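You operate a simulated robot arm through the tools that you are given. There is no shell and no other tool. Be economical: measure what you need, move in short steps, check, and stop when the job is done.

You run a simulated robot arm. Do the job below in one go: nothing can be reset, and whatever is moved stays where it is left.

Task
Stop cart three and scrap its cracked red side cap.
Fine: press the stop first and leave it in; free the cap with the red wedge at the yellow notch, wedge back in its holder, cap in the red bin. The cart's display says LOCK TRIED: the fixture stays locked. Set down upright: red wedge.

The check looks at the end state, three seconds after you hand in, the way a careful person would. Anything else that was tipped, shoved, dropped, spilled or broken makes it a failure. A push-on lid holds only when it is set on centred and level and pressed home; a screw cap is set on level and turned clockwise until tight.

Robot
A 6-joint arm with a two-finger parallel gripper on a trunk, on a base that drives. Base frame: it is fixed to the floor where the robot stands at the start and does not move with it; the origin is under the middle of the robot, x ahead of it, y to its left, z up. Lengths are in m, angles in degrees, forces in N, time in s.
With the tool pointing down near the work surface it reaches from about 0.2 to 0.84 m from the robot's upright axis, wherever it stands. Its first joint turns from -166.0 to 166.0 degrees. Places, roughly: black box door [0.1, 1.2, 0.9]; black top lid [0.6, 0.9, 1.2]; blue button three [1, 0, 1.3]; blue film [-1.5, 3.75, 1.25]; blue side cap [-0.75, 1.75, 1]; charger knob three [1, 0, 1.1]; charger plug three (4x4x7 cm) [1, 0, 0.6]; charger switch three [1, 0, 1.1]; clamp eleven [0.8, 0.3, 1]; clamp nine [-0.1, 1.5, 1]; clamp ten [-0.1, 1.5, 0.8]; clamp twelve [0.8, 0.3, 0.8]; corner seat of the black shell [0.1, 1.5, 1.2]; grey box door [-1.8, 3.8, 0.9]; grey top lid [-1.3, 3.5, 1.2]; index pin three [0.9, 0.3, 1]. Payload 3.91 kg.
The tool frame sits at the grasp point between the pads (the TCP): z along the fingers, y along the line on which they close. The tips reach 0.03 m beyond it. Largest opening 0.11 m; finger width 0.02, thickness 0.01; the body of the gripper, 0.048 by 0.112 m, starts 0.055 m behind the TCP.
Orientation is told as [roll, pitch, yaw] about the base's x, y, z axes, in that order, counted from this pose: with the fingers straight down and closing along the base's y, the tool's x points along the base's -x, its y along +y and its z along -z.

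Tools
- The arm moves only by the tool play_rows. Its argument "motion" is a list of rows, each a list of 7 numbers: the shift along the tool's x, y, z in m, then the turn, a rotation vector about the tool's x, y, z in degrees, then the opening, from 0 (shut) to 1 (fully open). In form: [[tx, ty, tz, wx, wy, wz, claw], ...]. A call has 1 to 20 rows; each row shifts and turns the commanded pose from where the row before left it, along the tool's axes as they then stand. Each row takes 0.2 s and may step no farther than 0.05 m and 8.6 degrees from the row before; otherwise, or with a gripper value out of range, the whole call is refused. Where a pose cannot be reached the arm comes as near as it can. A force on the tool above 90 N (or 10 N above the force at the start of the call, whichever is more), or a blocked arm, ends the call early, and 0.2 s more pass. Each finger travels about 0.108 m/s and halts on what it meets, pressing with about 35 N; the grip force reading is that of the motor and also rises with nothing between the fingers. The clock runs only during rows and for 0.2 s after the last one: add rows that do not move to give the fingers time. The reply holds the time, the measured pose of the TCP, the force on the tool along the base axes, the opening and the grip force, in the units named above and with some noise, with the torque about the TCP (base axes, N m) and any sound that the robot's microphone picked up, and new pictures: "show" is both (left out), scene, wrist or none.
- Cameras (640 x 400 px; columns grow to the right, rows downward): "scene" is now at [-0.0785, 0.0238, 1.358]; the picture's right is [0.09, -1.00, 0.00], its down [-0.24, -0.02, -0.97] and it looks along [0.97, 0.08, -0.24] (base axes); focal length 281 px, centre (320, 200). "wrist" rides on the gripper at [0.077, 0.007, -0.114] in the tool frame; the picture's right is [-0.09, 1.00, 0.00], its down [-0.80, -0.07, -0.59] and it looks along [-0.59, -0.05, 0.80] (tool axes); focal length 270 px, centre (320, 200). There is no depth. A picture from a camera that has moved, and an enlarged one, comes with that camera's place and axes in the base frame and with its lens. The place of the scene camera against the robot may be out by one fixed shift of up to 0.025 m in any direction.
- raise_lower(by): slides the trunk up (or, below 0, down) by that many m; the arm and the scene camera ride with it, the base frame stays. It gives what a move gives, with no picture.
- steer(legs): drives the robot by 1 to 6 legs, each [ahead, left, turn to the left] in m, m and degrees, along the robot's own axes; the way and the turn of a leg run together, so that a leg with both is an arc; at most 1.5 m and 180 degrees a leg. The arm and the cameras ride along, it lands a little off, and it stops where it bumps. It gives what a move gives, and a new picture of the scene camera.
- head_to(pan, tilt): turns the head with the scene camera to pan (to the left, within 86 degrees either way) and tilt (down, from -29 to 69), counted from straight ahead of the robot. It gives what a move gives, and a new picture of the scene camera.
- zoom(camera, box): a new picture of the part [left, top, right, bottom] of that camera's present view, enlarged. It takes no simulated time.
- job_done(): hands the job in; it is judged then, once.

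Work in short steps. Places have to be worked out from the pictures, the camera data and where the tool is seen: move nearer, look again, correct. Check each grasp and each placing, and mend what went wrong. You have 120 turns and 260 pictures in all, those below and enlarged ones among them. Open the gripper and draw the arm clear of the work before you hand the job in, unless the task says otherwise; then end with one line.

The tools are called after "Request:" as a command line: name --pt "numbers of a row" for each row, then --argument value for the rest, lists and objects as JSON in quotes. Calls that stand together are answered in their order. play_rows: Moves the arm, as the interface text tells. Its arguments: {"type":"object","properties":{"motion":{"type":"array"},"show":{"type":"string","enum":["both","scene","wrist","none"]}},"required":["motion"]} The other tools are called the same way: raise_lower (by) slides the trunk up or down; steer (legs) drives the base; head_to (pan, tilt) turns the head that bears the scene camera; zoom (camera, box) takes an enlarged picture of a part of a camera's view; job_done () hands the job in.

At the start:

```text
t: 0.0
tcp_pos: [0.4312, -0.0777, 0.9997]
orientation: [0.1, 0.0, 0.1]
wrist_force: [-0.3, -0.6, 0.6]
torque: [0.0, -0.01, 0.01]
width: 0.1099
grasp_force: 0.1
trunk travel left (down, up): [-0.25, 0.29]
robot x, y, heading: [0.0024, -0.0038, -0.0]
head pan, tilt: [5.0, 14.0]
```

scene: 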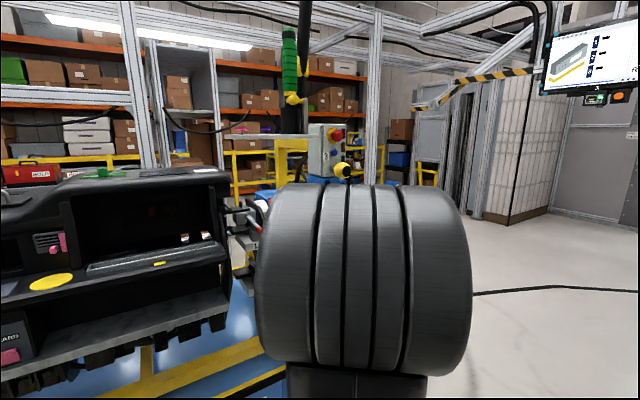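
wrist: 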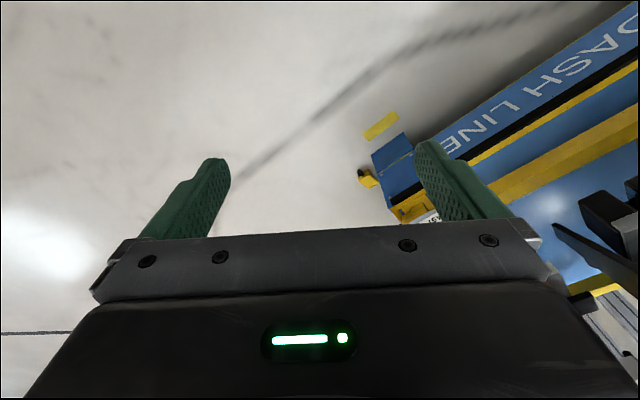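

The scene shows a cart to the front left with a control box beyond it. I'll zoom on the control box and look left.

Request:
zoom --camera "scene" --box '[220, 90, 420, 215]'

Request:
head_to --pan 50 --tilt 20

```text
3.20 times, centred on (320, 152) of scene
camera zoom: at [-0.0785, 0.0238, 1.358], right [0.09, -1.0, 0.0], down [-0.24, -0.02, -0.97], along [0.97, 0.08, -0.24], focal length 899 px, centre (320, 352)
```

zoom: 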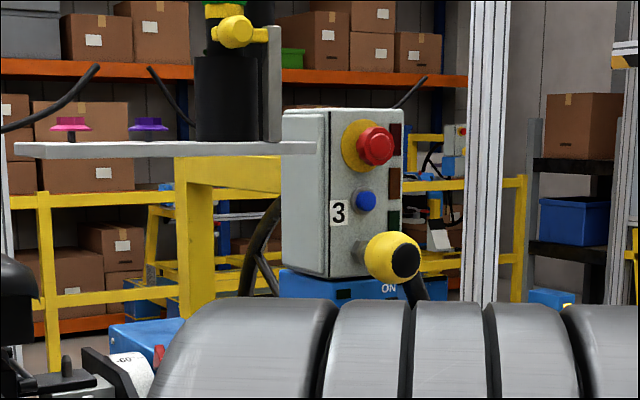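

```text
t: 1.1
tcp_pos: [0.4309, -0.0773, 0.9994]
orientation: [-0.1, 0.1, 0.0]
wrist_force: [0.7, -0.1, 0.8]
torque: [0.01, 0.02, -0.03]
width: 0.1102
grasp_force: 0.1
trunk travel left (down, up): [-0.25, 0.29]
robot x, y, heading: [-0.0012, 0.0006, -0.0]
head pan, tilt: [50.0, 20.0]
camera scene: at [-0.1116, 0.087, 1.3482], right [0.77, -0.64, 0.0], down [-0.22, -0.26, -0.94], along [0.6, 0.72, -0.34], focal length 281 px, centre (320, 200)
```

scene: 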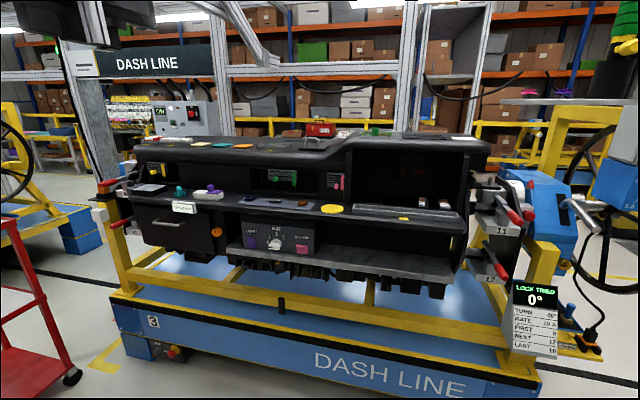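

Cart three holds a dash body. I'll zoom on its details: display, stop buttons, side caps.

Request:
zoom --camera "scene" --box '[440, 150, 640, 370]'

Request:
zoom --camera "scene" --box '[90, 280, 270, 390]'

Request:
zoom --camera "scene" --box '[90, 120, 320, 280]'

Request:
zoom --camera "scene" --box '[280, 110, 500, 270]'

Request:
head_to --pan 86 --tilt 25

Request:
head_to --pan -40 --tilt 20

```text
1.82 times, centred on (540, 260) of scene
camera zoom: at [-0.1116, 0.087, 1.3482], right [0.77, -0.64, 0.0], down [-0.22, -0.26, -0.94], along [0.6, 0.72, -0.34], focal length 511 px, centre (-80, 91)
```

zoom: 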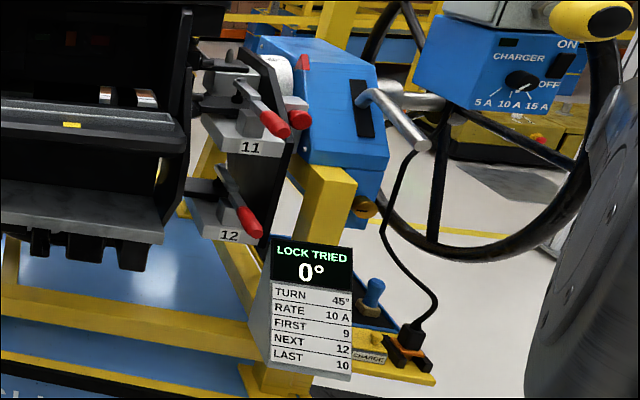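

```text
3.56 times, centred on (180, 335) of scene
camera zoom: at [-0.1116, 0.087, 1.3482], right [0.77, -0.64, 0.0], down [-0.22, -0.26, -0.94], along [0.6, 0.72, -0.34], focal length 999 px, centre (818, -280)
```

zoom: 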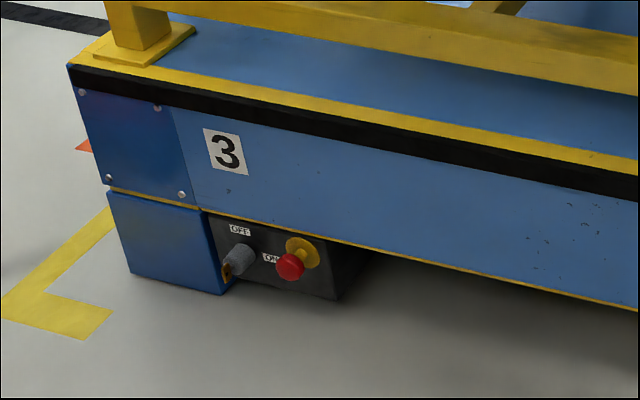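

```text
2.50 times, centred on (205, 200) of scene
camera zoom: at [-0.1116, 0.087, 1.3482], right [0.77, -0.64, 0.0], down [-0.22, -0.26, -0.94], along [0.6, 0.72, -0.34], focal length 702 px, centre (608, 200)
```

zoom: 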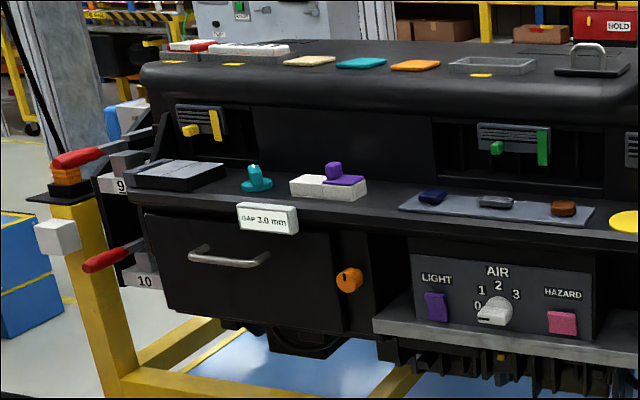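

```text
2.50 times, centred on (390, 190) of scene
camera zoom: at [-0.1116, 0.087, 1.3482], right [0.77, -0.64, 0.0], down [-0.22, -0.26, -0.94], along [0.6, 0.72, -0.34], focal length 702 px, centre (145, 225)
```

zoom: 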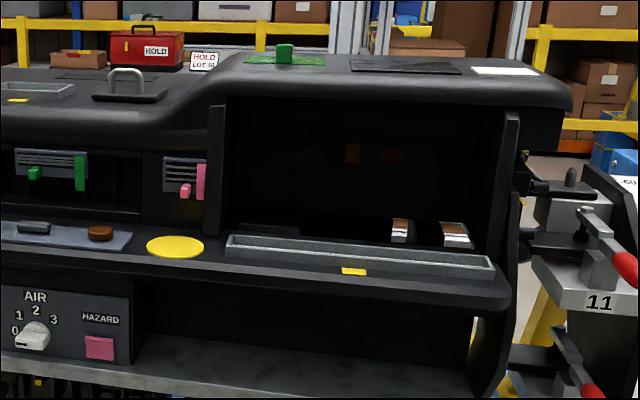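

```text
t: 2.1
tcp_pos: [0.4317, -0.0782, 1.0003]
orientation: [0.1, 0.0, 0.0]
wrist_force: [0.0, 0.6, 0.4]
torque: [0.0, -0.01, -0.05]
width: 0.11
grasp_force: 0.0
trunk travel left (down, up): [-0.25, 0.29]
robot x, y, heading: [-0.0026, 0.0027, -0.0]
head pan, tilt: [85.9, 25.0]
camera scene: at [-0.1649, 0.1076, 1.3401], right [1.0, -0.07, 0.0], down [-0.03, -0.42, -0.91], along [0.06, 0.9, -0.42], focal length 281 px, centre (320, 200)
```

scene: 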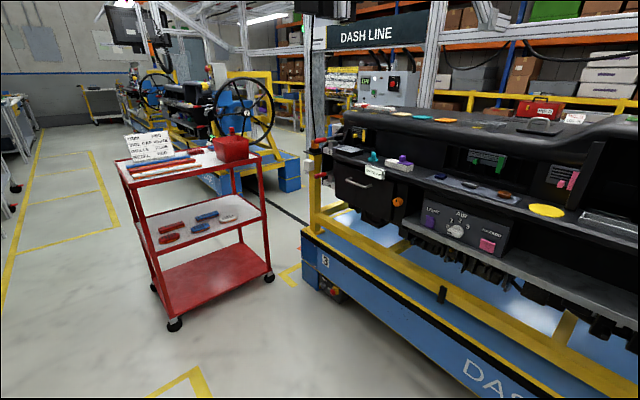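

```text
t: 4.2
tcp_pos: [0.4308, -0.0792, 1.0004]
orientation: [0.0, 0.0, 0.0]
wrist_force: [0.5, 0.0, -0.1]
torque: [-0.01, -0.01, -0.01]
width: 0.1099
grasp_force: 0.1
trunk travel left (down, up): [-0.25, 0.29]
robot x, y, heading: [0.0, 0.0043, 0.2]
head pan, tilt: [-40.0, 20.0]
camera scene: at [-0.1001, -0.0441, 1.3482], right [-0.64, -0.77, 0.0], down [-0.26, 0.22, -0.94], along [0.72, -0.6, -0.34], focal length 281 px, centre (320, 200)
```

scene: 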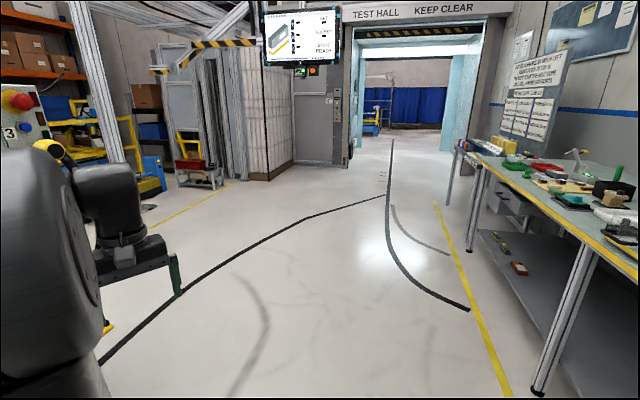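

The red trolley at the left holds the wedges and bin. I'll look back there and read the signs.

Request:
zoom --camera "scene" --box '[440, 0, 640, 125]'

Request:
head_to --pan 86 --tilt 25

Request:
zoom --camera "scene" --box '[110, 110, 290, 222]'

Request:
zoom --camera "scene" --box '[110, 120, 200, 176]'

Request:
zoom --camera "scene" --box '[290, 110, 430, 310]'

```text
3.20 times, centred on (540, 62) of scene
camera zoom: at [-0.1001, -0.0441, 1.3482], right [-0.64, -0.77, 0.0], down [-0.26, 0.22, -0.94], along [0.72, -0.6, -0.34], focal length 899 px, centre (-384, 640)
```

zoom: 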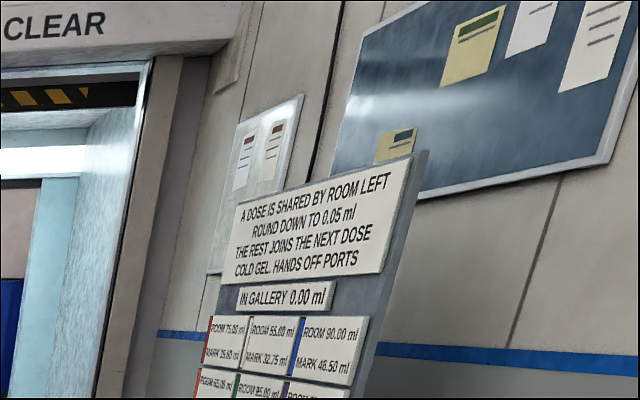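

```text
t: 6.3
tcp_pos: [0.4311, -0.0779, 0.9996]
orientation: [0.0, 0.0, 0.0]
wrist_force: [0.9, -0.4, -0.9]
torque: [0.03, 0.01, -0.01]
width: 0.1104
grasp_force: 0.1
trunk travel left (down, up): [-0.25, 0.29]
robot x, y, heading: [-0.0007, 0.0023, 0.1]
head pan, tilt: [85.9, 25.0]
camera scene: at [-0.1649, 0.1076, 1.3401], right [1.0, -0.07, 0.0], down [-0.03, -0.42, -0.91], along [0.06, 0.9, -0.42], focal length 281 px, centre (320, 200)
```

scene: 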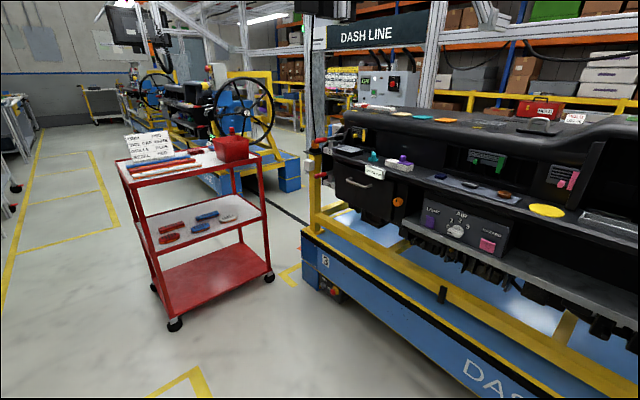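

```text
3.56 times, centred on (200, 166) of scene
camera zoom: at [-0.1649, 0.1076, 1.3401], right [1.0, -0.07, 0.0], down [-0.03, -0.42, -0.91], along [0.06, 0.9, -0.42], focal length 999 px, centre (747, 321)
```

zoom: 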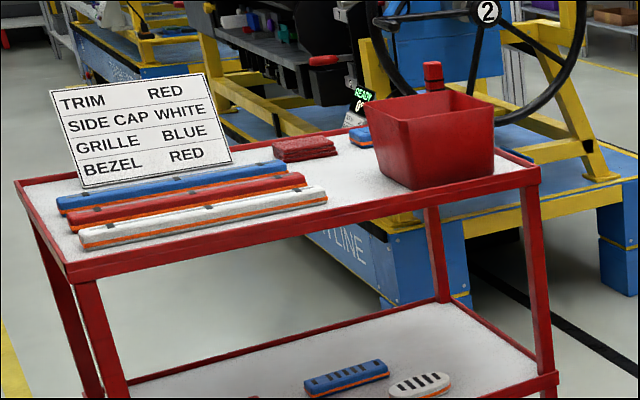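

```text
7.11 times, centred on (155, 148) of scene
camera zoom: at [-0.1649, 0.1076, 1.3401], right [1.0, -0.07, 0.0], down [-0.03, -0.42, -0.91], along [0.06, 0.9, -0.42], focal length 1998 px, centre (1493, 570)
```

zoom: 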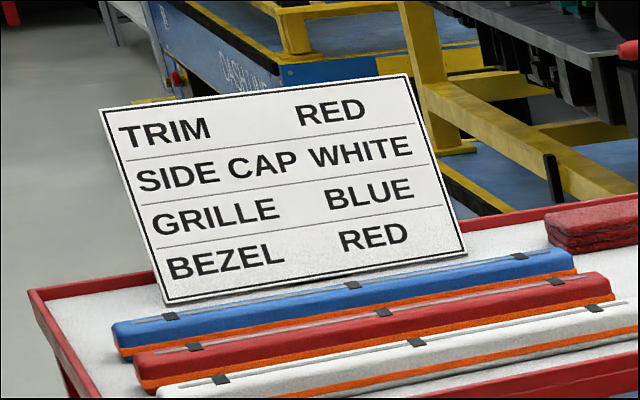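

```text
2.00 times, centred on (360, 210) of scene
camera zoom: at [-0.1649, 0.1076, 1.3401], right [1.0, -0.07, 0.0], down [-0.03, -0.42, -0.91], along [0.06, 0.9, -0.42], focal length 562 px, centre (240, 180)
```

zoom: 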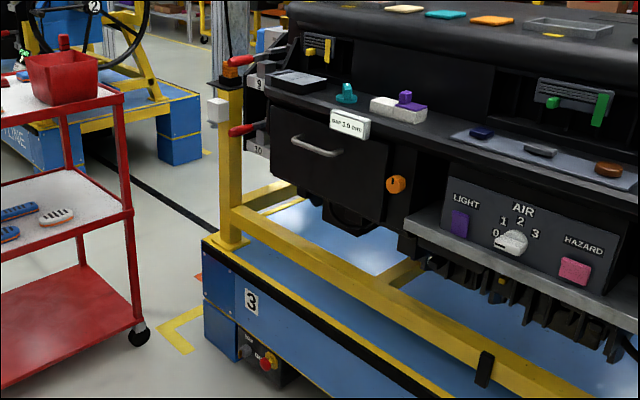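

The trolley has a bin with something red behind it; the cap location is unclear still. I'll look at the right end of cart three and zoom on trolley details.

Request:
zoom --camera "scene" --box '[180, 110, 280, 172]'

Request:
zoom --camera "scene" --box '[290, 110, 370, 210]'

Request:
zoom --camera "scene" --box '[290, 240, 370, 310]'

Request:
head_to --pan 22 --tilt 15

Request:
zoom --camera "scene" --box '[200, 100, 400, 300]'

```text
6.40 times, centred on (230, 141) of scene
camera zoom: at [-0.1649, 0.1076, 1.3401], right [1.0, -0.07, 0.0], down [-0.03, -0.42, -0.91], along [0.06, 0.9, -0.42], focal length 1798 px, centre (896, 578)
```

zoom: 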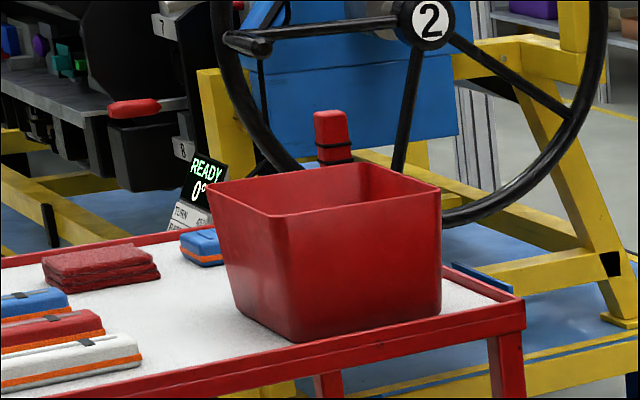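

```text
4.00 times, centred on (330, 160) of scene
camera zoom: at [-0.1649, 0.1076, 1.3401], right [1.0, -0.07, 0.0], down [-0.03, -0.42, -0.91], along [0.06, 0.9, -0.42], focal length 1124 px, centre (280, 360)
```

zoom: 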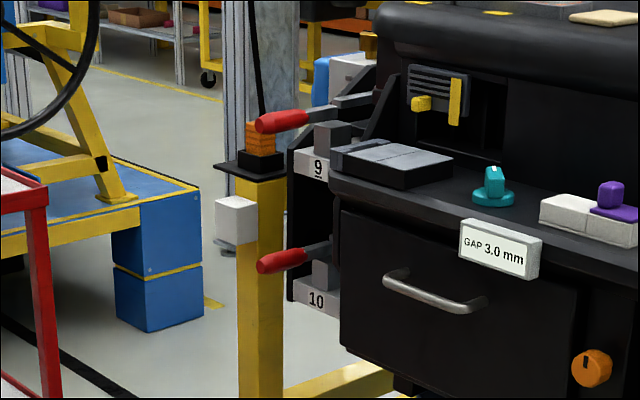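

```text
5.71 times, centred on (330, 275) of scene
camera zoom: at [-0.1649, 0.1076, 1.3401], right [1.0, -0.07, 0.0], down [-0.03, -0.42, -0.91], along [0.06, 0.9, -0.42], focal length 1605 px, centre (263, -229)
```

zoom: 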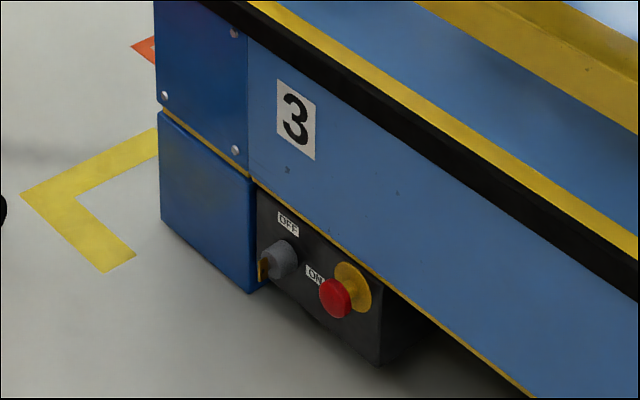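

```text
t: 7.6
tcp_pos: [0.4309, -0.0778, 0.999]
orientation: [0.0, -0.1, 0.1]
wrist_force: [-0.5, 0.3, 0.3]
torque: [-0.02, -0.01, -0.01]
width: 0.1099
grasp_force: 0.0
trunk travel left (down, up): [-0.25, 0.29]
robot x, y, heading: [0.0007, -0.0029, 0.1]
head pan, tilt: [22.0, 15.0]
camera scene: at [-0.0849, 0.0507, 1.3563], right [0.38, -0.93, 0.0], down [-0.24, -0.1, -0.97], along [0.9, 0.36, -0.26], focal length 281 px, centre (320, 200)
```

scene: 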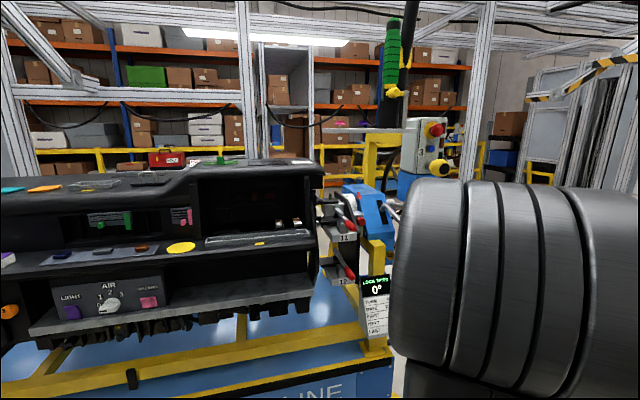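

```text
2.00 times, centred on (300, 200) of scene
camera zoom: at [-0.0849, 0.0507, 1.3563], right [0.38, -0.93, 0.0], down [-0.24, -0.1, -0.97], along [0.9, 0.36, -0.26], focal length 562 px, centre (360, 200)
```

zoom: 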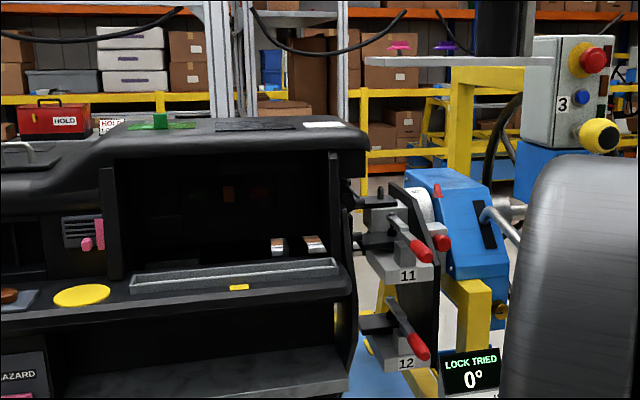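

I'll drive back-left and turn to view the left end of cart three and the trolley.

Request:
steer --legs '[[-0.4, 0.3, 0], [0, 0, 65]]'

Request:
head_to --pan -20 --tilt 20

Request:
head_to --pan 30 --tilt 25

```text
t: 13.3
tcp_pos: [-0.1313, 0.6538, 0.9994]
orientation: [0.0, 0.1, 64.4]
wrist_force: [0.6, 0.2, -0.6]
torque: [-0.01, 0.01, 0.01]
width: 0.1101
grasp_force: 0.1
trunk travel left (down, up): [-0.25, 0.29]
robot x, y, heading: [-0.3894, 0.302, 64.5]
head pan, tilt: [22.0, 15.0]
camera scene: at [-0.4571, 0.2554, 1.3563], right [1.0, -0.06, 0.0], down [-0.02, -0.26, -0.97], along [0.06, 0.96, -0.26], focal length 281 px, centre (320, 200)
```

scene: 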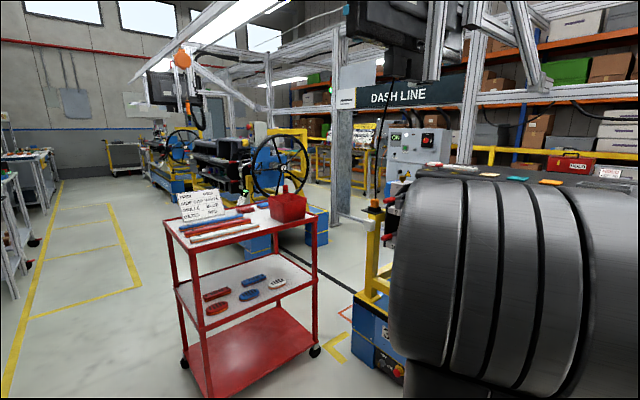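

```text
t: 14.4
tcp_pos: [-0.1314, 0.6547, 0.9993]
orientation: [0.0, 0.1, 64.4]
wrist_force: [-0.4, -0.5, -1.0]
torque: [-0.02, -0.01, -0.02]
width: 0.1099
grasp_force: 0.0
trunk travel left (down, up): [-0.25, 0.29]
robot x, y, heading: [-0.3853, 0.3023, 64.4]
head pan, tilt: [-20.0, 20.0]
camera scene: at [-0.3965, 0.2274, 1.3482], right [0.7, -0.71, 0.0], down [-0.24, -0.24, -0.94], along [0.67, 0.66, -0.34], focal length 281 px, centre (320, 200)
```

scene: 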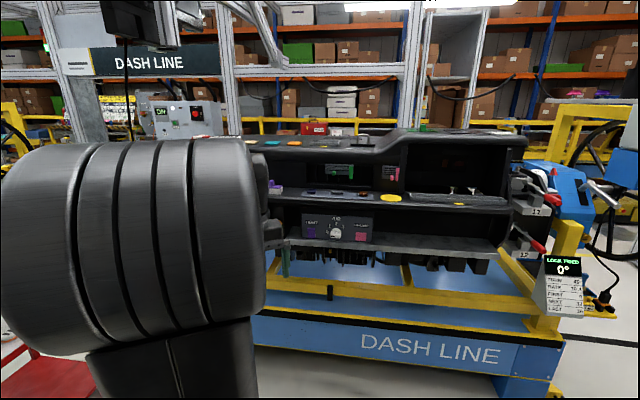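

```text
t: 15.6
tcp_pos: [-0.1306, 0.6548, 1.0008]
orientation: [0.0, 0.0, 64.4]
wrist_force: [-0.2, 0.6, 0.9]
torque: [0.03, 0.01, -0.01]
width: 0.11
grasp_force: 0.2
trunk travel left (down, up): [-0.25, 0.29]
robot x, y, heading: [-0.3885, 0.2973, 64.4]
head pan, tilt: [30.0, 25.0]
camera scene: at [-0.47, 0.254, 1.3401], right [1.0, 0.08, 0.0], down [0.03, -0.42, -0.91], along [-0.07, 0.9, -0.42], focal length 281 px, centre (320, 200)
```

scene: 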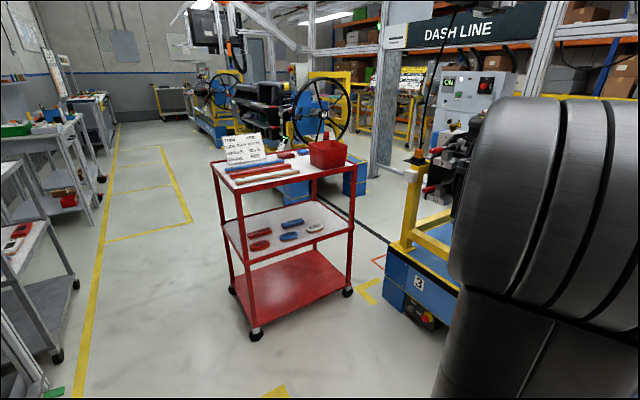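

I'll move closer to the cart's left end, keeping clearance from the trolley.

Request:
steer --legs '[[0.36, 0.41, 0]]'

Request:
head_to --pan 5 --tilt 25

```text
t: 18.8
tcp_pos: [-0.3534, 1.1558, 0.9999]
orientation: [0.0, 0.0, 64.4]
wrist_force: [-0.4, -0.4, 0.0]
torque: [0.01, 0.02, -0.01]
width: 0.1097
grasp_force: 0.1
trunk travel left (down, up): [-0.25, 0.29]
robot x, y, heading: [-0.6081, 0.801, 64.4]
head pan, tilt: [30.0, 25.0]
camera scene: at [-0.6923, 0.7554, 1.3401], right [1.0, 0.08, 0.0], down [0.03, -0.42, -0.91], along [-0.07, 0.9, -0.42], focal length 281 px, centre (320, 200)
```

scene: 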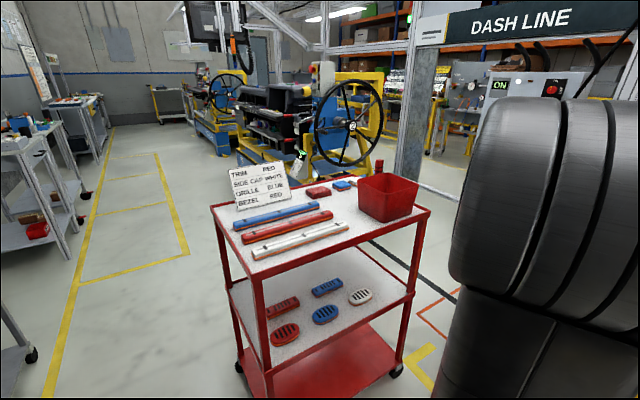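

```text
t: 19.7
tcp_pos: [-0.3546, 1.156, 0.9995]
orientation: [0.0, 0.1, 64.4]
wrist_force: [-0.3, 1.4, 0.6]
torque: [0.04, 0.01, 0.0]
width: 0.1102
grasp_force: 0.1
trunk travel left (down, up): [-0.25, 0.29]
robot x, y, heading: [-0.6101, 0.8048, 64.8]
head pan, tilt: [5.0, 25.0]
camera scene: at [-0.6529, 0.7498, 1.3401], right [0.94, -0.35, 0.0], down [-0.15, -0.4, -0.91], along [0.32, 0.85, -0.42], focal length 281 px, centre (320, 200)
```

scene: 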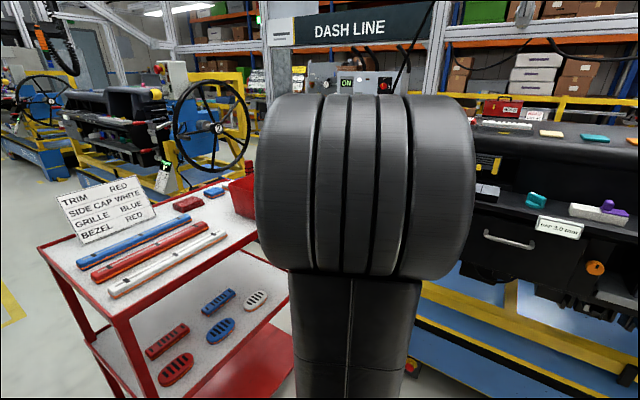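

The shoulder blocks the view; I'll turn the robot right so the head can pan left past it.

Request:
steer --legs '[[0, 0, -55]]'

Request:
head_to --pan 45 --tilt 20

```text
t: 22.6
tcp_pos: [-0.1715, 0.7883, 1.0011]
orientation: [0.0, 0.0, 8.7]
wrist_force: [0.5, -0.7, 0.7]
torque: [-0.01, 0.01, -0.01]
width: 0.1098
grasp_force: 0.1
trunk travel left (down, up): [-0.25, 0.29]
robot x, y, heading: [-0.6134, 0.7998, 8.6]
head pan, tilt: [5.0, 25.0]
camera scene: at [-0.6904, 0.8131, 1.3401], right [0.23, -0.97, 0.0], down [-0.41, -0.1, -0.91], along [0.88, 0.21, -0.42], focal length 281 px, centre (320, 200)
```

scene: 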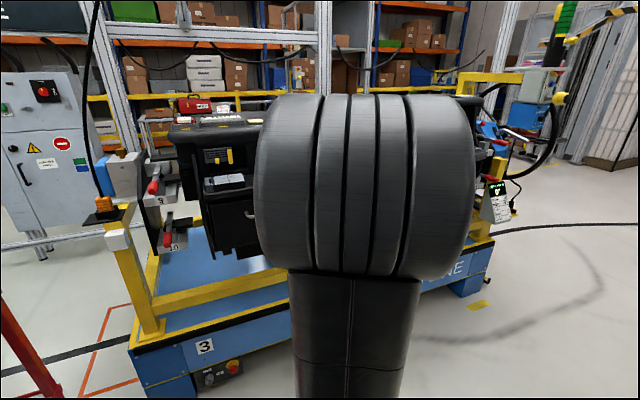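

```text
t: 23.6
tcp_pos: [-0.1731, 0.7884, 1.0005]
orientation: [0.0, 0.1, 8.6]
wrist_force: [0.7, -0.2, -0.2]
torque: [0.0, 0.0, 0.01]
width: 0.11
grasp_force: 0.1
trunk travel left (down, up): [-0.25, 0.29]
robot x, y, heading: [-0.6109, 0.8001, 8.6]
head pan, tilt: [45.0, 20.0]
camera scene: at [-0.7246, 0.8664, 1.3482], right [0.8, -0.59, 0.0], down [-0.2, -0.28, -0.94], along [0.56, 0.76, -0.34], focal length 281 px, centre (320, 200)
```

scene: 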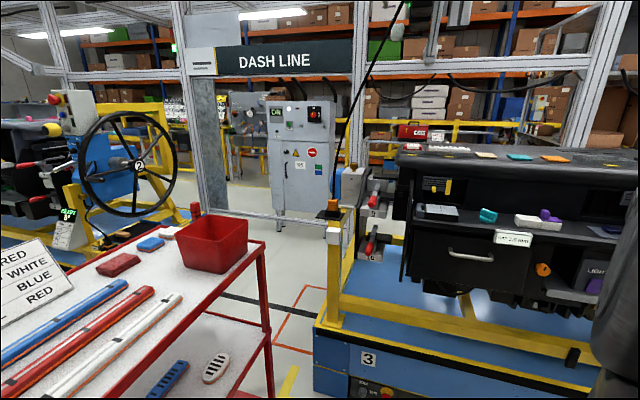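

Request:
zoom --camera "scene" --box '[300, 90, 480, 290]'

Request:
zoom --camera "scene" --box '[380, 130, 480, 192]'

Request:
zoom --camera "scene" --box '[100, 180, 270, 290]'

```text
2.00 times, centred on (390, 190) of scene
camera zoom: at [-0.7246, 0.8664, 1.3482], right [0.8, -0.59, 0.0], down [-0.2, -0.28, -0.94], along [0.56, 0.76, -0.34], focal length 562 px, centre (180, 220)
```

zoom: 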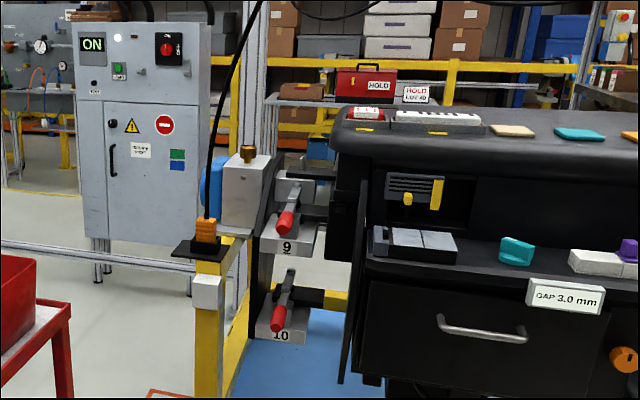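

```text
6.40 times, centred on (430, 161) of scene
camera zoom: at [-0.7246, 0.8664, 1.3482], right [0.8, -0.59, 0.0], down [-0.2, -0.28, -0.94], along [0.56, 0.76, -0.34], focal length 1798 px, centre (-384, 450)
```

zoom: 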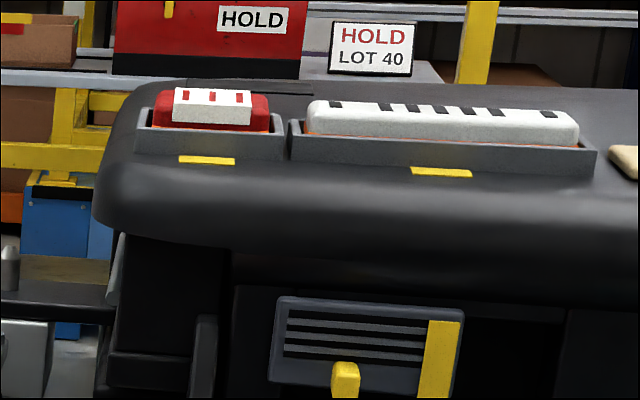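

```text
3.64 times, centred on (185, 235) of scene
camera zoom: at [-0.7246, 0.8664, 1.3482], right [0.8, -0.59, 0.0], down [-0.2, -0.28, -0.94], along [0.56, 0.76, -0.34], focal length 1022 px, centre (811, 73)
```

zoom: 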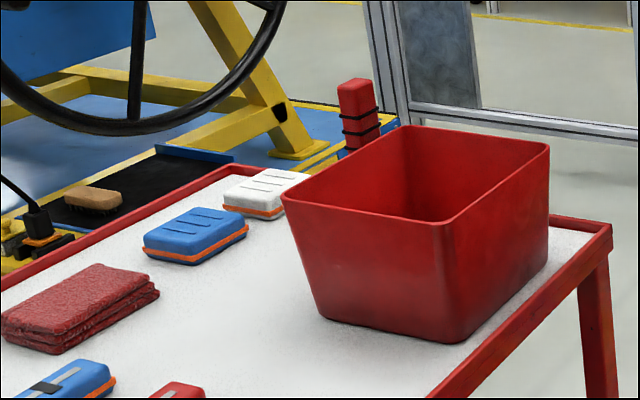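

The red cap sits in a seat on top of the dash corner with a yellow notch in front; the wedge stands behind the bin. I'll inspect the base box closely.

Request:
head_to --pan 40 --tilt 45

Request:
zoom --camera "scene" --box '[320, 190, 480, 290]'

```text
t: 24.5
tcp_pos: [-0.1725, 0.7875, 0.9996]
orientation: [0.0, 0.0, 8.6]
wrist_force: [-0.5, -1.0, 0.0]
torque: [-0.01, -0.02, 0.01]
width: 0.11
grasp_force: 0.0
trunk travel left (down, up): [-0.25, 0.29]
robot x, y, heading: [-0.6099, 0.8006, 8.5]
head pan, tilt: [40.0, 45.0]
camera scene: at [-0.7261, 0.8525, 1.3096], right [0.75, -0.66, 0.0], down [-0.47, -0.53, -0.71], along [0.47, 0.53, -0.71], focal length 281 px, centre (320, 200)
```

scene: 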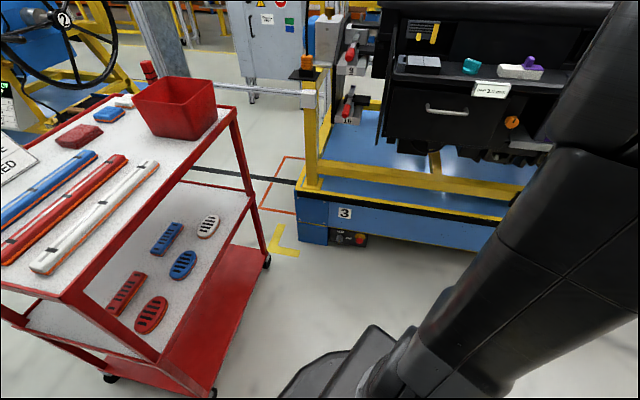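

```text
4.00 times, centred on (400, 240) of scene
camera zoom: at [-0.7261, 0.8525, 1.3096], right [0.75, -0.66, 0.0], down [-0.47, -0.53, -0.71], along [0.47, 0.53, -0.71], focal length 1124 px, centre (0, 40)
```

zoom: 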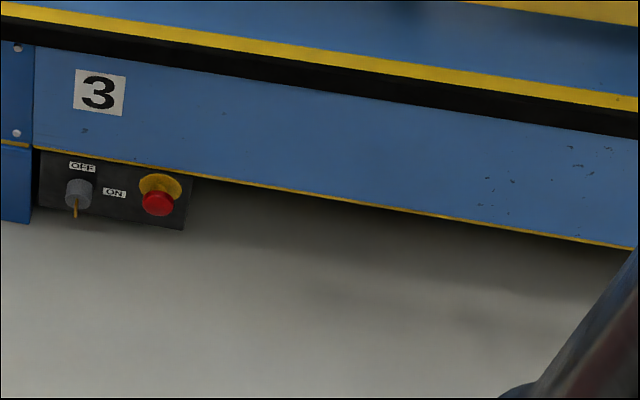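

The base box has a key and another mushroom. The pendant marked 3 by the charger carries the cart's main controls; I'll drive there, facing its panel (heading ~37°).

Request:
steer --legs '[[0.33, -0.68, 0], [0.33, -0.68, 0], [0, 0, 28]]'

Request:
head_to --pan -15 --tilt 5

```text
t: 33.6
tcp_pos: [0.6201, -0.2546, 1.0005]
orientation: [0.0, 0.0, 35.3]
wrist_force: [0.0, 0.2, 0.2]
torque: [-0.01, -0.05, 0.0]
width: 0.11
grasp_force: 0.1
trunk travel left (down, up): [-0.25, 0.29]
robot x, y, heading: [0.2236, -0.4403, 35.1]
head pan, tilt: [40.0, 45.0]
camera scene: at [0.1034, -0.4427, 1.3095], right [0.97, -0.26, 0.0], down [-0.18, -0.68, -0.71], along [0.18, 0.68, -0.71], focal length 281 px, centre (320, 200)
```

scene: 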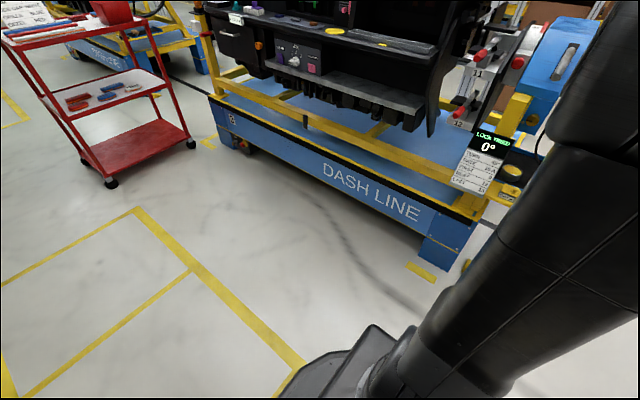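

```text
t: 34.8
tcp_pos: [0.6202, -0.2556, 1.0007]
orientation: [0.0, 0.0, 35.2]
wrist_force: [-0.4, -0.4, -0.2]
torque: [-0.02, 0.02, 0.01]
width: 0.1099
grasp_force: 0.0
trunk travel left (down, up): [-0.25, 0.29]
robot x, y, heading: [0.2252, -0.4396, 35.2]
head pan, tilt: [-15.0, 5.0]
camera scene: at [0.1688, -0.4896, 1.3725], right [0.35, -0.94, 0.0], down [-0.08, -0.03, -1.0], along [0.93, 0.34, -0.09], focal length 281 px, centre (320, 200)
```

scene: 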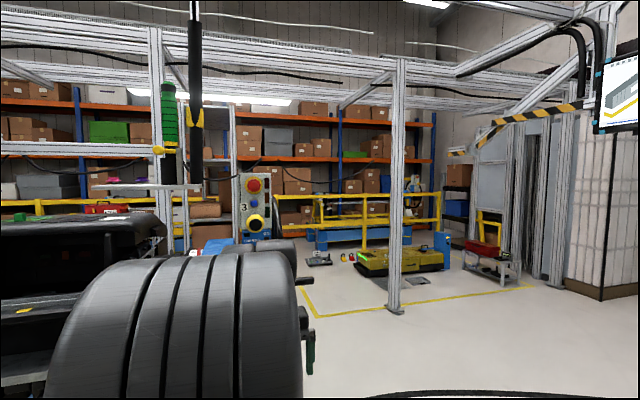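

Triangulating the mushroom gives about (0.99, 0.05, 1.34). I'll zoom in for detail.

Request:
zoom --camera "scene" --box '[215, 160, 295, 250]'

```text
4.44 times, centred on (255, 205) of scene
camera zoom: at [0.1688, -0.4896, 1.3725], right [0.35, -0.94, 0.0], down [-0.08, -0.03, -1.0], along [0.93, 0.34, -0.09], focal length 1248 px, centre (609, 178)
```

zoom: 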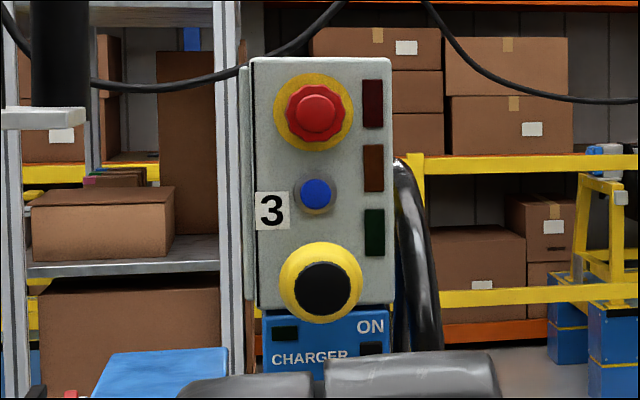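

Panel faces about my heading. I'll raise the trunk, then swing the closed gripper to horizontal while still well short of the panel.

Request:
raise_lower --by 0.25

Request:
play_rows --pt "-0.012 0 0 0 -8.2 0 0.5" --pt "-0.0119 0 0.0017 0 -8.2 0 0" --pt "-0.0115 0 0.0033 0 -8.2 0 0" --pt "-0.0109 0 0.005 0 -8.2 0 0" --pt "-0.01 0 0.0065 0 -8.2 0 0" --pt "-0.009 0 0.0079 0 -8.2 0 0" --pt "-0.0079 0 0.009 0 -8.2 0 0" --pt "-0.0065 0 0.01 0 -8.2 0 0" --pt "-0.005 0 0.0109 0 -8.2 0 0" --pt "-0.0033 0 0.0115 0 -8.2 0 0" --pt "-0.0017 0 0.0119 0 -8.0 0 0"

```text
t: 37.4
tcp_pos: [0.6209, -0.2552, 1.2497]
orientation: [0.0, 0.0, 35.1]
wrist_force: [-0.3, -0.5, -0.2]
torque: [-0.04, 0.01, -0.04]
width: 0.1101
grasp_force: 0.0
trunk travel left (down, up): [-0.5, 0.04]
robot x, y, heading: [0.2241, -0.4392, 35.3]
head pan, tilt: [-15.0, 5.0]
```

```text
t: 39.8
tcp_pos: [0.7173, -0.1784, 1.2376]
orientation: [6.5, -86.2, 30.1]
wrist_force: [0.6, 0.2, 1.1]
torque: [-0.01, 0.08, -0.02]
width: 0.0
grasp_force: 35.1
out of reach, approached as far as the arm can: row 9, 10
trunk travel left (down, up): [-0.5, 0.04]
robot x, y, heading: [0.2247, -0.4385, 34.8]
head pan, tilt: [-15.0, 5.0]
camera scene: at [0.1696, -0.4894, 1.6226], right [0.34, -0.94, 0.0], down [-0.08, -0.03, -1.0], along [0.94, 0.34, -0.09], focal length 281 px, centre (320, 200)
camera wrist: at [0.6174, -0.2434, 1.1673], right [-0.59, 0.8, 0.09], down [-0.39, -0.38, 0.84], along [0.71, 0.46, 0.54], focal length 270 px, centre (320, 200)
```

scene: 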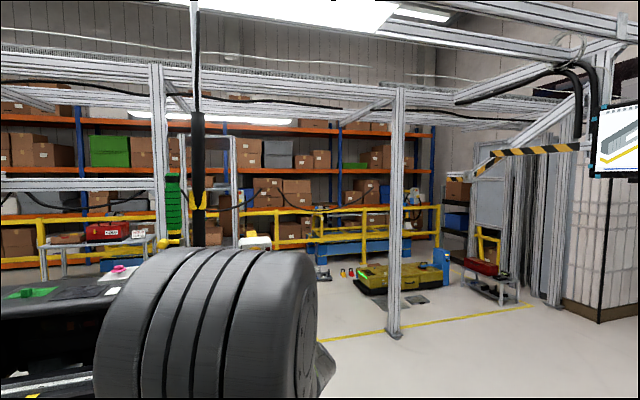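
wrist: 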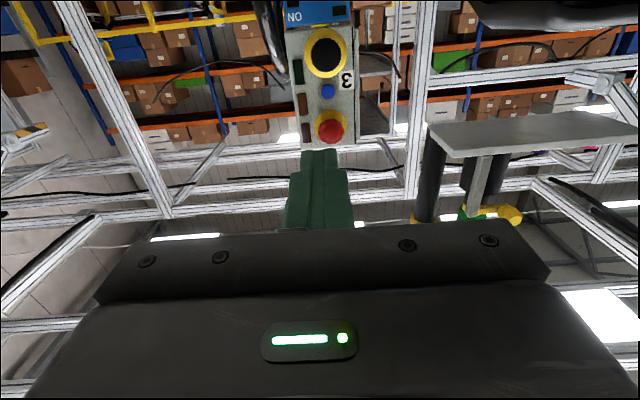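

The wrist camera shows the panel; mushroom estimated near (0.99, 0.04, 1.32). I'll rise to its height and go part way, then look again.

Request:
play_rows --pt "-0.02 0.003 0.025 0 -1 0 0" --pt "-0.02 0.003 0.025 0 -1 0 0" --pt "-0.02 0.003 0.025 0 -1 0 0" --pt "-0.018 0.003 0.025 0 -0.8 0 0" --pt "0 0 0 0 0 0 0" --show "wrist"

```text
t: 41.0
tcp_pos: [0.7913, -0.1077, 1.3154]
orientation: [117.9, -89.3, -81.4]
wrist_force: [-0.8, 0.8, -0.3]
torque: [0.05, 0.03, 0.05]
width: 0.0
grasp_force: 34.9
trunk travel left (down, up): [-0.5, 0.04]
robot x, y, heading: [0.2223, -0.4384, 35.2]
head pan, tilt: [-15.0, 5.0]
camera wrist: at [0.6957, -0.1697, 1.2362], right [-0.59, 0.8, 0.1], down [-0.43, -0.42, 0.8], along [0.68, 0.43, 0.6], focal length 270 px, centre (320, 200)
```

wrist: 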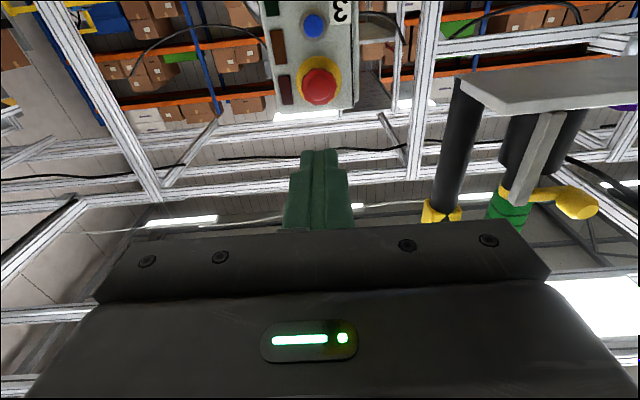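

Lateral alignment is good; depth is still uncertain. I'll advance 0.12 m and re-measure.

Request:
play_rows --pt "-0.003 0 0.03 0 0 0 0" --pt "-0.003 0 0.03 0 0 0 0" --pt "-0.003 0 0.03 0 0 0 0" --pt "-0.003 0 0.03 0 0 0 0" --pt "0 0 0 0 0 0 0" --show "wrist"

```text
t: 42.2
tcp_pos: [0.8877, -0.0372, 1.3256]
orientation: [117.7, -89.2, -81.3]
wrist_force: [-0.1, 0.3, 0.6]
torque: [0.04, -0.01, 0.0]
width: 0.0
grasp_force: 35.2
trunk travel left (down, up): [-0.5, 0.04]
robot x, y, heading: [0.2202, -0.4394, 35.2]
head pan, tilt: [-15.0, 5.0]
camera wrist: at [0.7915, -0.0987, 1.2479], right [-0.59, 0.8, 0.1], down [-0.43, -0.42, 0.8], along [0.68, 0.43, 0.6], focal length 270 px, centre (320, 200)
```

wrist: 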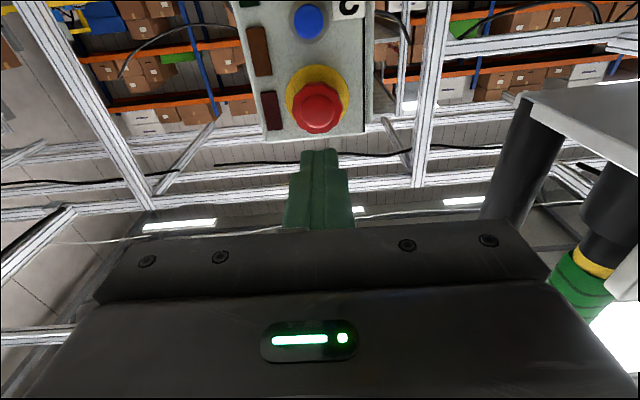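

Request:
play_rows --pt "-0.002 0 0.03 0 0 0 0" --pt "-0.001 0 0.03 0 0 0 0" --pt "0 0 0 0 0 0 0" --show "wrist"

```text
t: 43.0
tcp_pos: [0.9371, -0.0024, 1.3293]
orientation: [118.0, -89.4, -81.6]
wrist_force: [0.2, -0.1, 0.4]
torque: [0.0, 0.0, 0.0]
width: 0.0
grasp_force: 34.9
trunk travel left (down, up): [-0.5, 0.04]
robot x, y, heading: [0.2232, -0.44, 35.0]
head pan, tilt: [-15.0, 5.0]
camera wrist: at [0.8416, -0.0633, 1.2513], right [-0.59, 0.8, 0.1], down [-0.43, -0.42, 0.8], along [0.68, 0.43, 0.6], focal length 270 px, centre (320, 200)
```

wrist: 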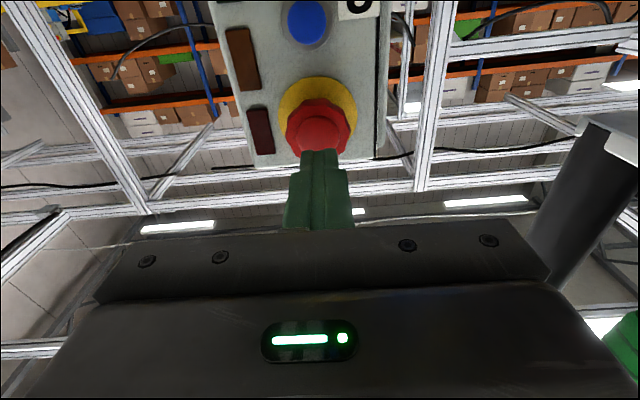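

About 4 cm from contact, aligned. I'll press in slowly.

Request:
play_rows --pt "0 0 0.02 0 0 0 0" --pt "0 0 0.01 0 0 0 0" --pt "0 0 0.005 0 0 0 0" --pt "0 0 0.005 0 0 0 0" --pt "0 0 0.005 0 0 0 0" --pt "0 0 0.005 0 0 0 0" --show "wrist"

```text
t: 44.3
tcp_pos: [0.9638, 0.018, 1.3295]
orientation: [88.1, -89.4, -51.7]
wrist_force: [-49.9, -32.4, -3.6]
torque: [-0.04, 0.13, 0.09]
width: 0.0001
grasp_force: 34.8
trunk travel left (down, up): [-0.5, 0.04]
robot x, y, heading: [0.2226, -0.4397, 35.2]
head pan, tilt: [-15.0, 5.0]
heard: click
stopped in row 6: the force on the tool passed its limit (the readings are from after the stop); the commanded pose is now the measured one
camera wrist: at [0.8675, -0.0444, 1.2517], right [-0.59, 0.8, 0.1], down [-0.43, -0.42, 0.8], along [0.68, 0.43, 0.59], focal length 270 px, centre (320, 200)
```

wrist: 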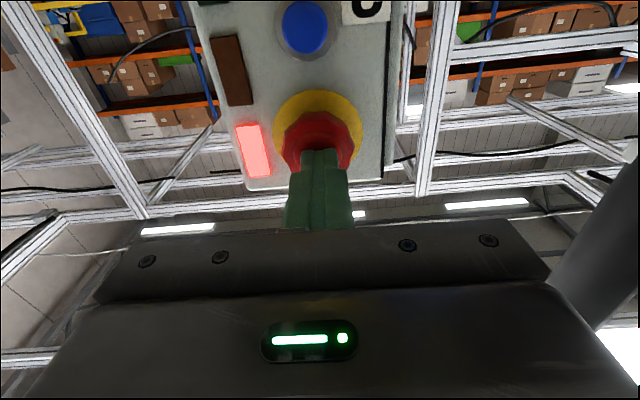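

Click heard and the red lamp lit: the stop is in. I'll retract and return the gripper to pointing down.

Request:
play_rows --pt "0 0 -0.03 0 0 0 0" --pt "0 0 -0.05 0 0 0 0" --pt "0 0 -0.05 0 0 0 0" --pt "0 0 -0.05 0 0 0 0" --pt "0 0 -0.03 0 0 0 0" --show "wrist"

Request:
play_rows --pt "0.0017 0 -0.0119 0 8.2 0 0" --pt "0.0033 0 -0.0115 0 8.2 0 0" --pt "0.005 0 -0.0109 0 8.2 0 0" --pt "0.0065 0 -0.01 0 8.2 0 0" --pt "0.0079 0 -0.009 0 8.2 0 0" --pt "0.009 0 -0.0079 0 8.2 0 0" --pt "0.01 0 -0.0065 0 8.2 0 0" --pt "0.0109 0 -0.005 0 8.2 0 0" --pt "0.0115 0 -0.0033 0 8.2 0 0" --pt "0.0119 0 -0.0017 0 8.2 0 0" --pt "0.012 0 0 0 7.5 0 0" --show "none"

```text
t: 45.5
tcp_pos: [0.8039, -0.1024, 1.323]
orientation: [59.9, -89.4, -23.6]
wrist_force: [0.2, 0.0, 0.0]
torque: [0.01, -0.01, 0.0]
width: 0.0
grasp_force: 35.1
trunk travel left (down, up): [-0.5, 0.04]
robot x, y, heading: [0.2182, -0.4436, 35.3]
head pan, tilt: [-15.0, 5.0]
camera wrist: at [0.7068, -0.1646, 1.2464], right [-0.59, 0.8, 0.1], down [-0.43, -0.41, 0.8], along [0.68, 0.43, 0.59], focal length 270 px, centre (320, 200)
```

wrist: 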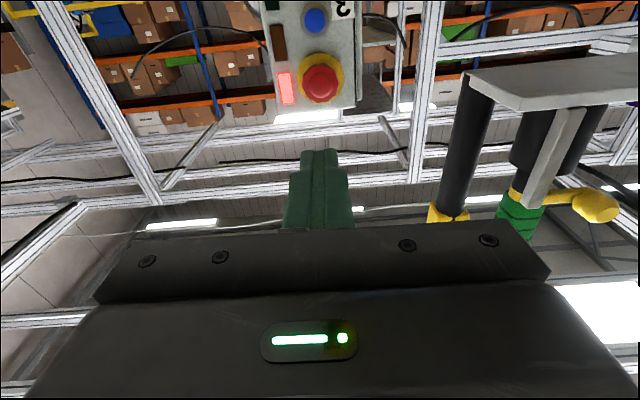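

```text
t: 47.9
tcp_pos: [0.7038, -0.1803, 1.2986]
orientation: [0.6, 0.0, 36.5]
wrist_force: [0.4, -0.2, 0.4]
torque: [0.02, -0.03, 0.01]
width: 0.0
grasp_force: 35.2
out of reach, approached as far as the arm can: row 2
trunk travel left (down, up): [-0.5, 0.04]
robot x, y, heading: [0.2228, -0.4409, 34.9]
head pan, tilt: [-15.0, 5.0]
```

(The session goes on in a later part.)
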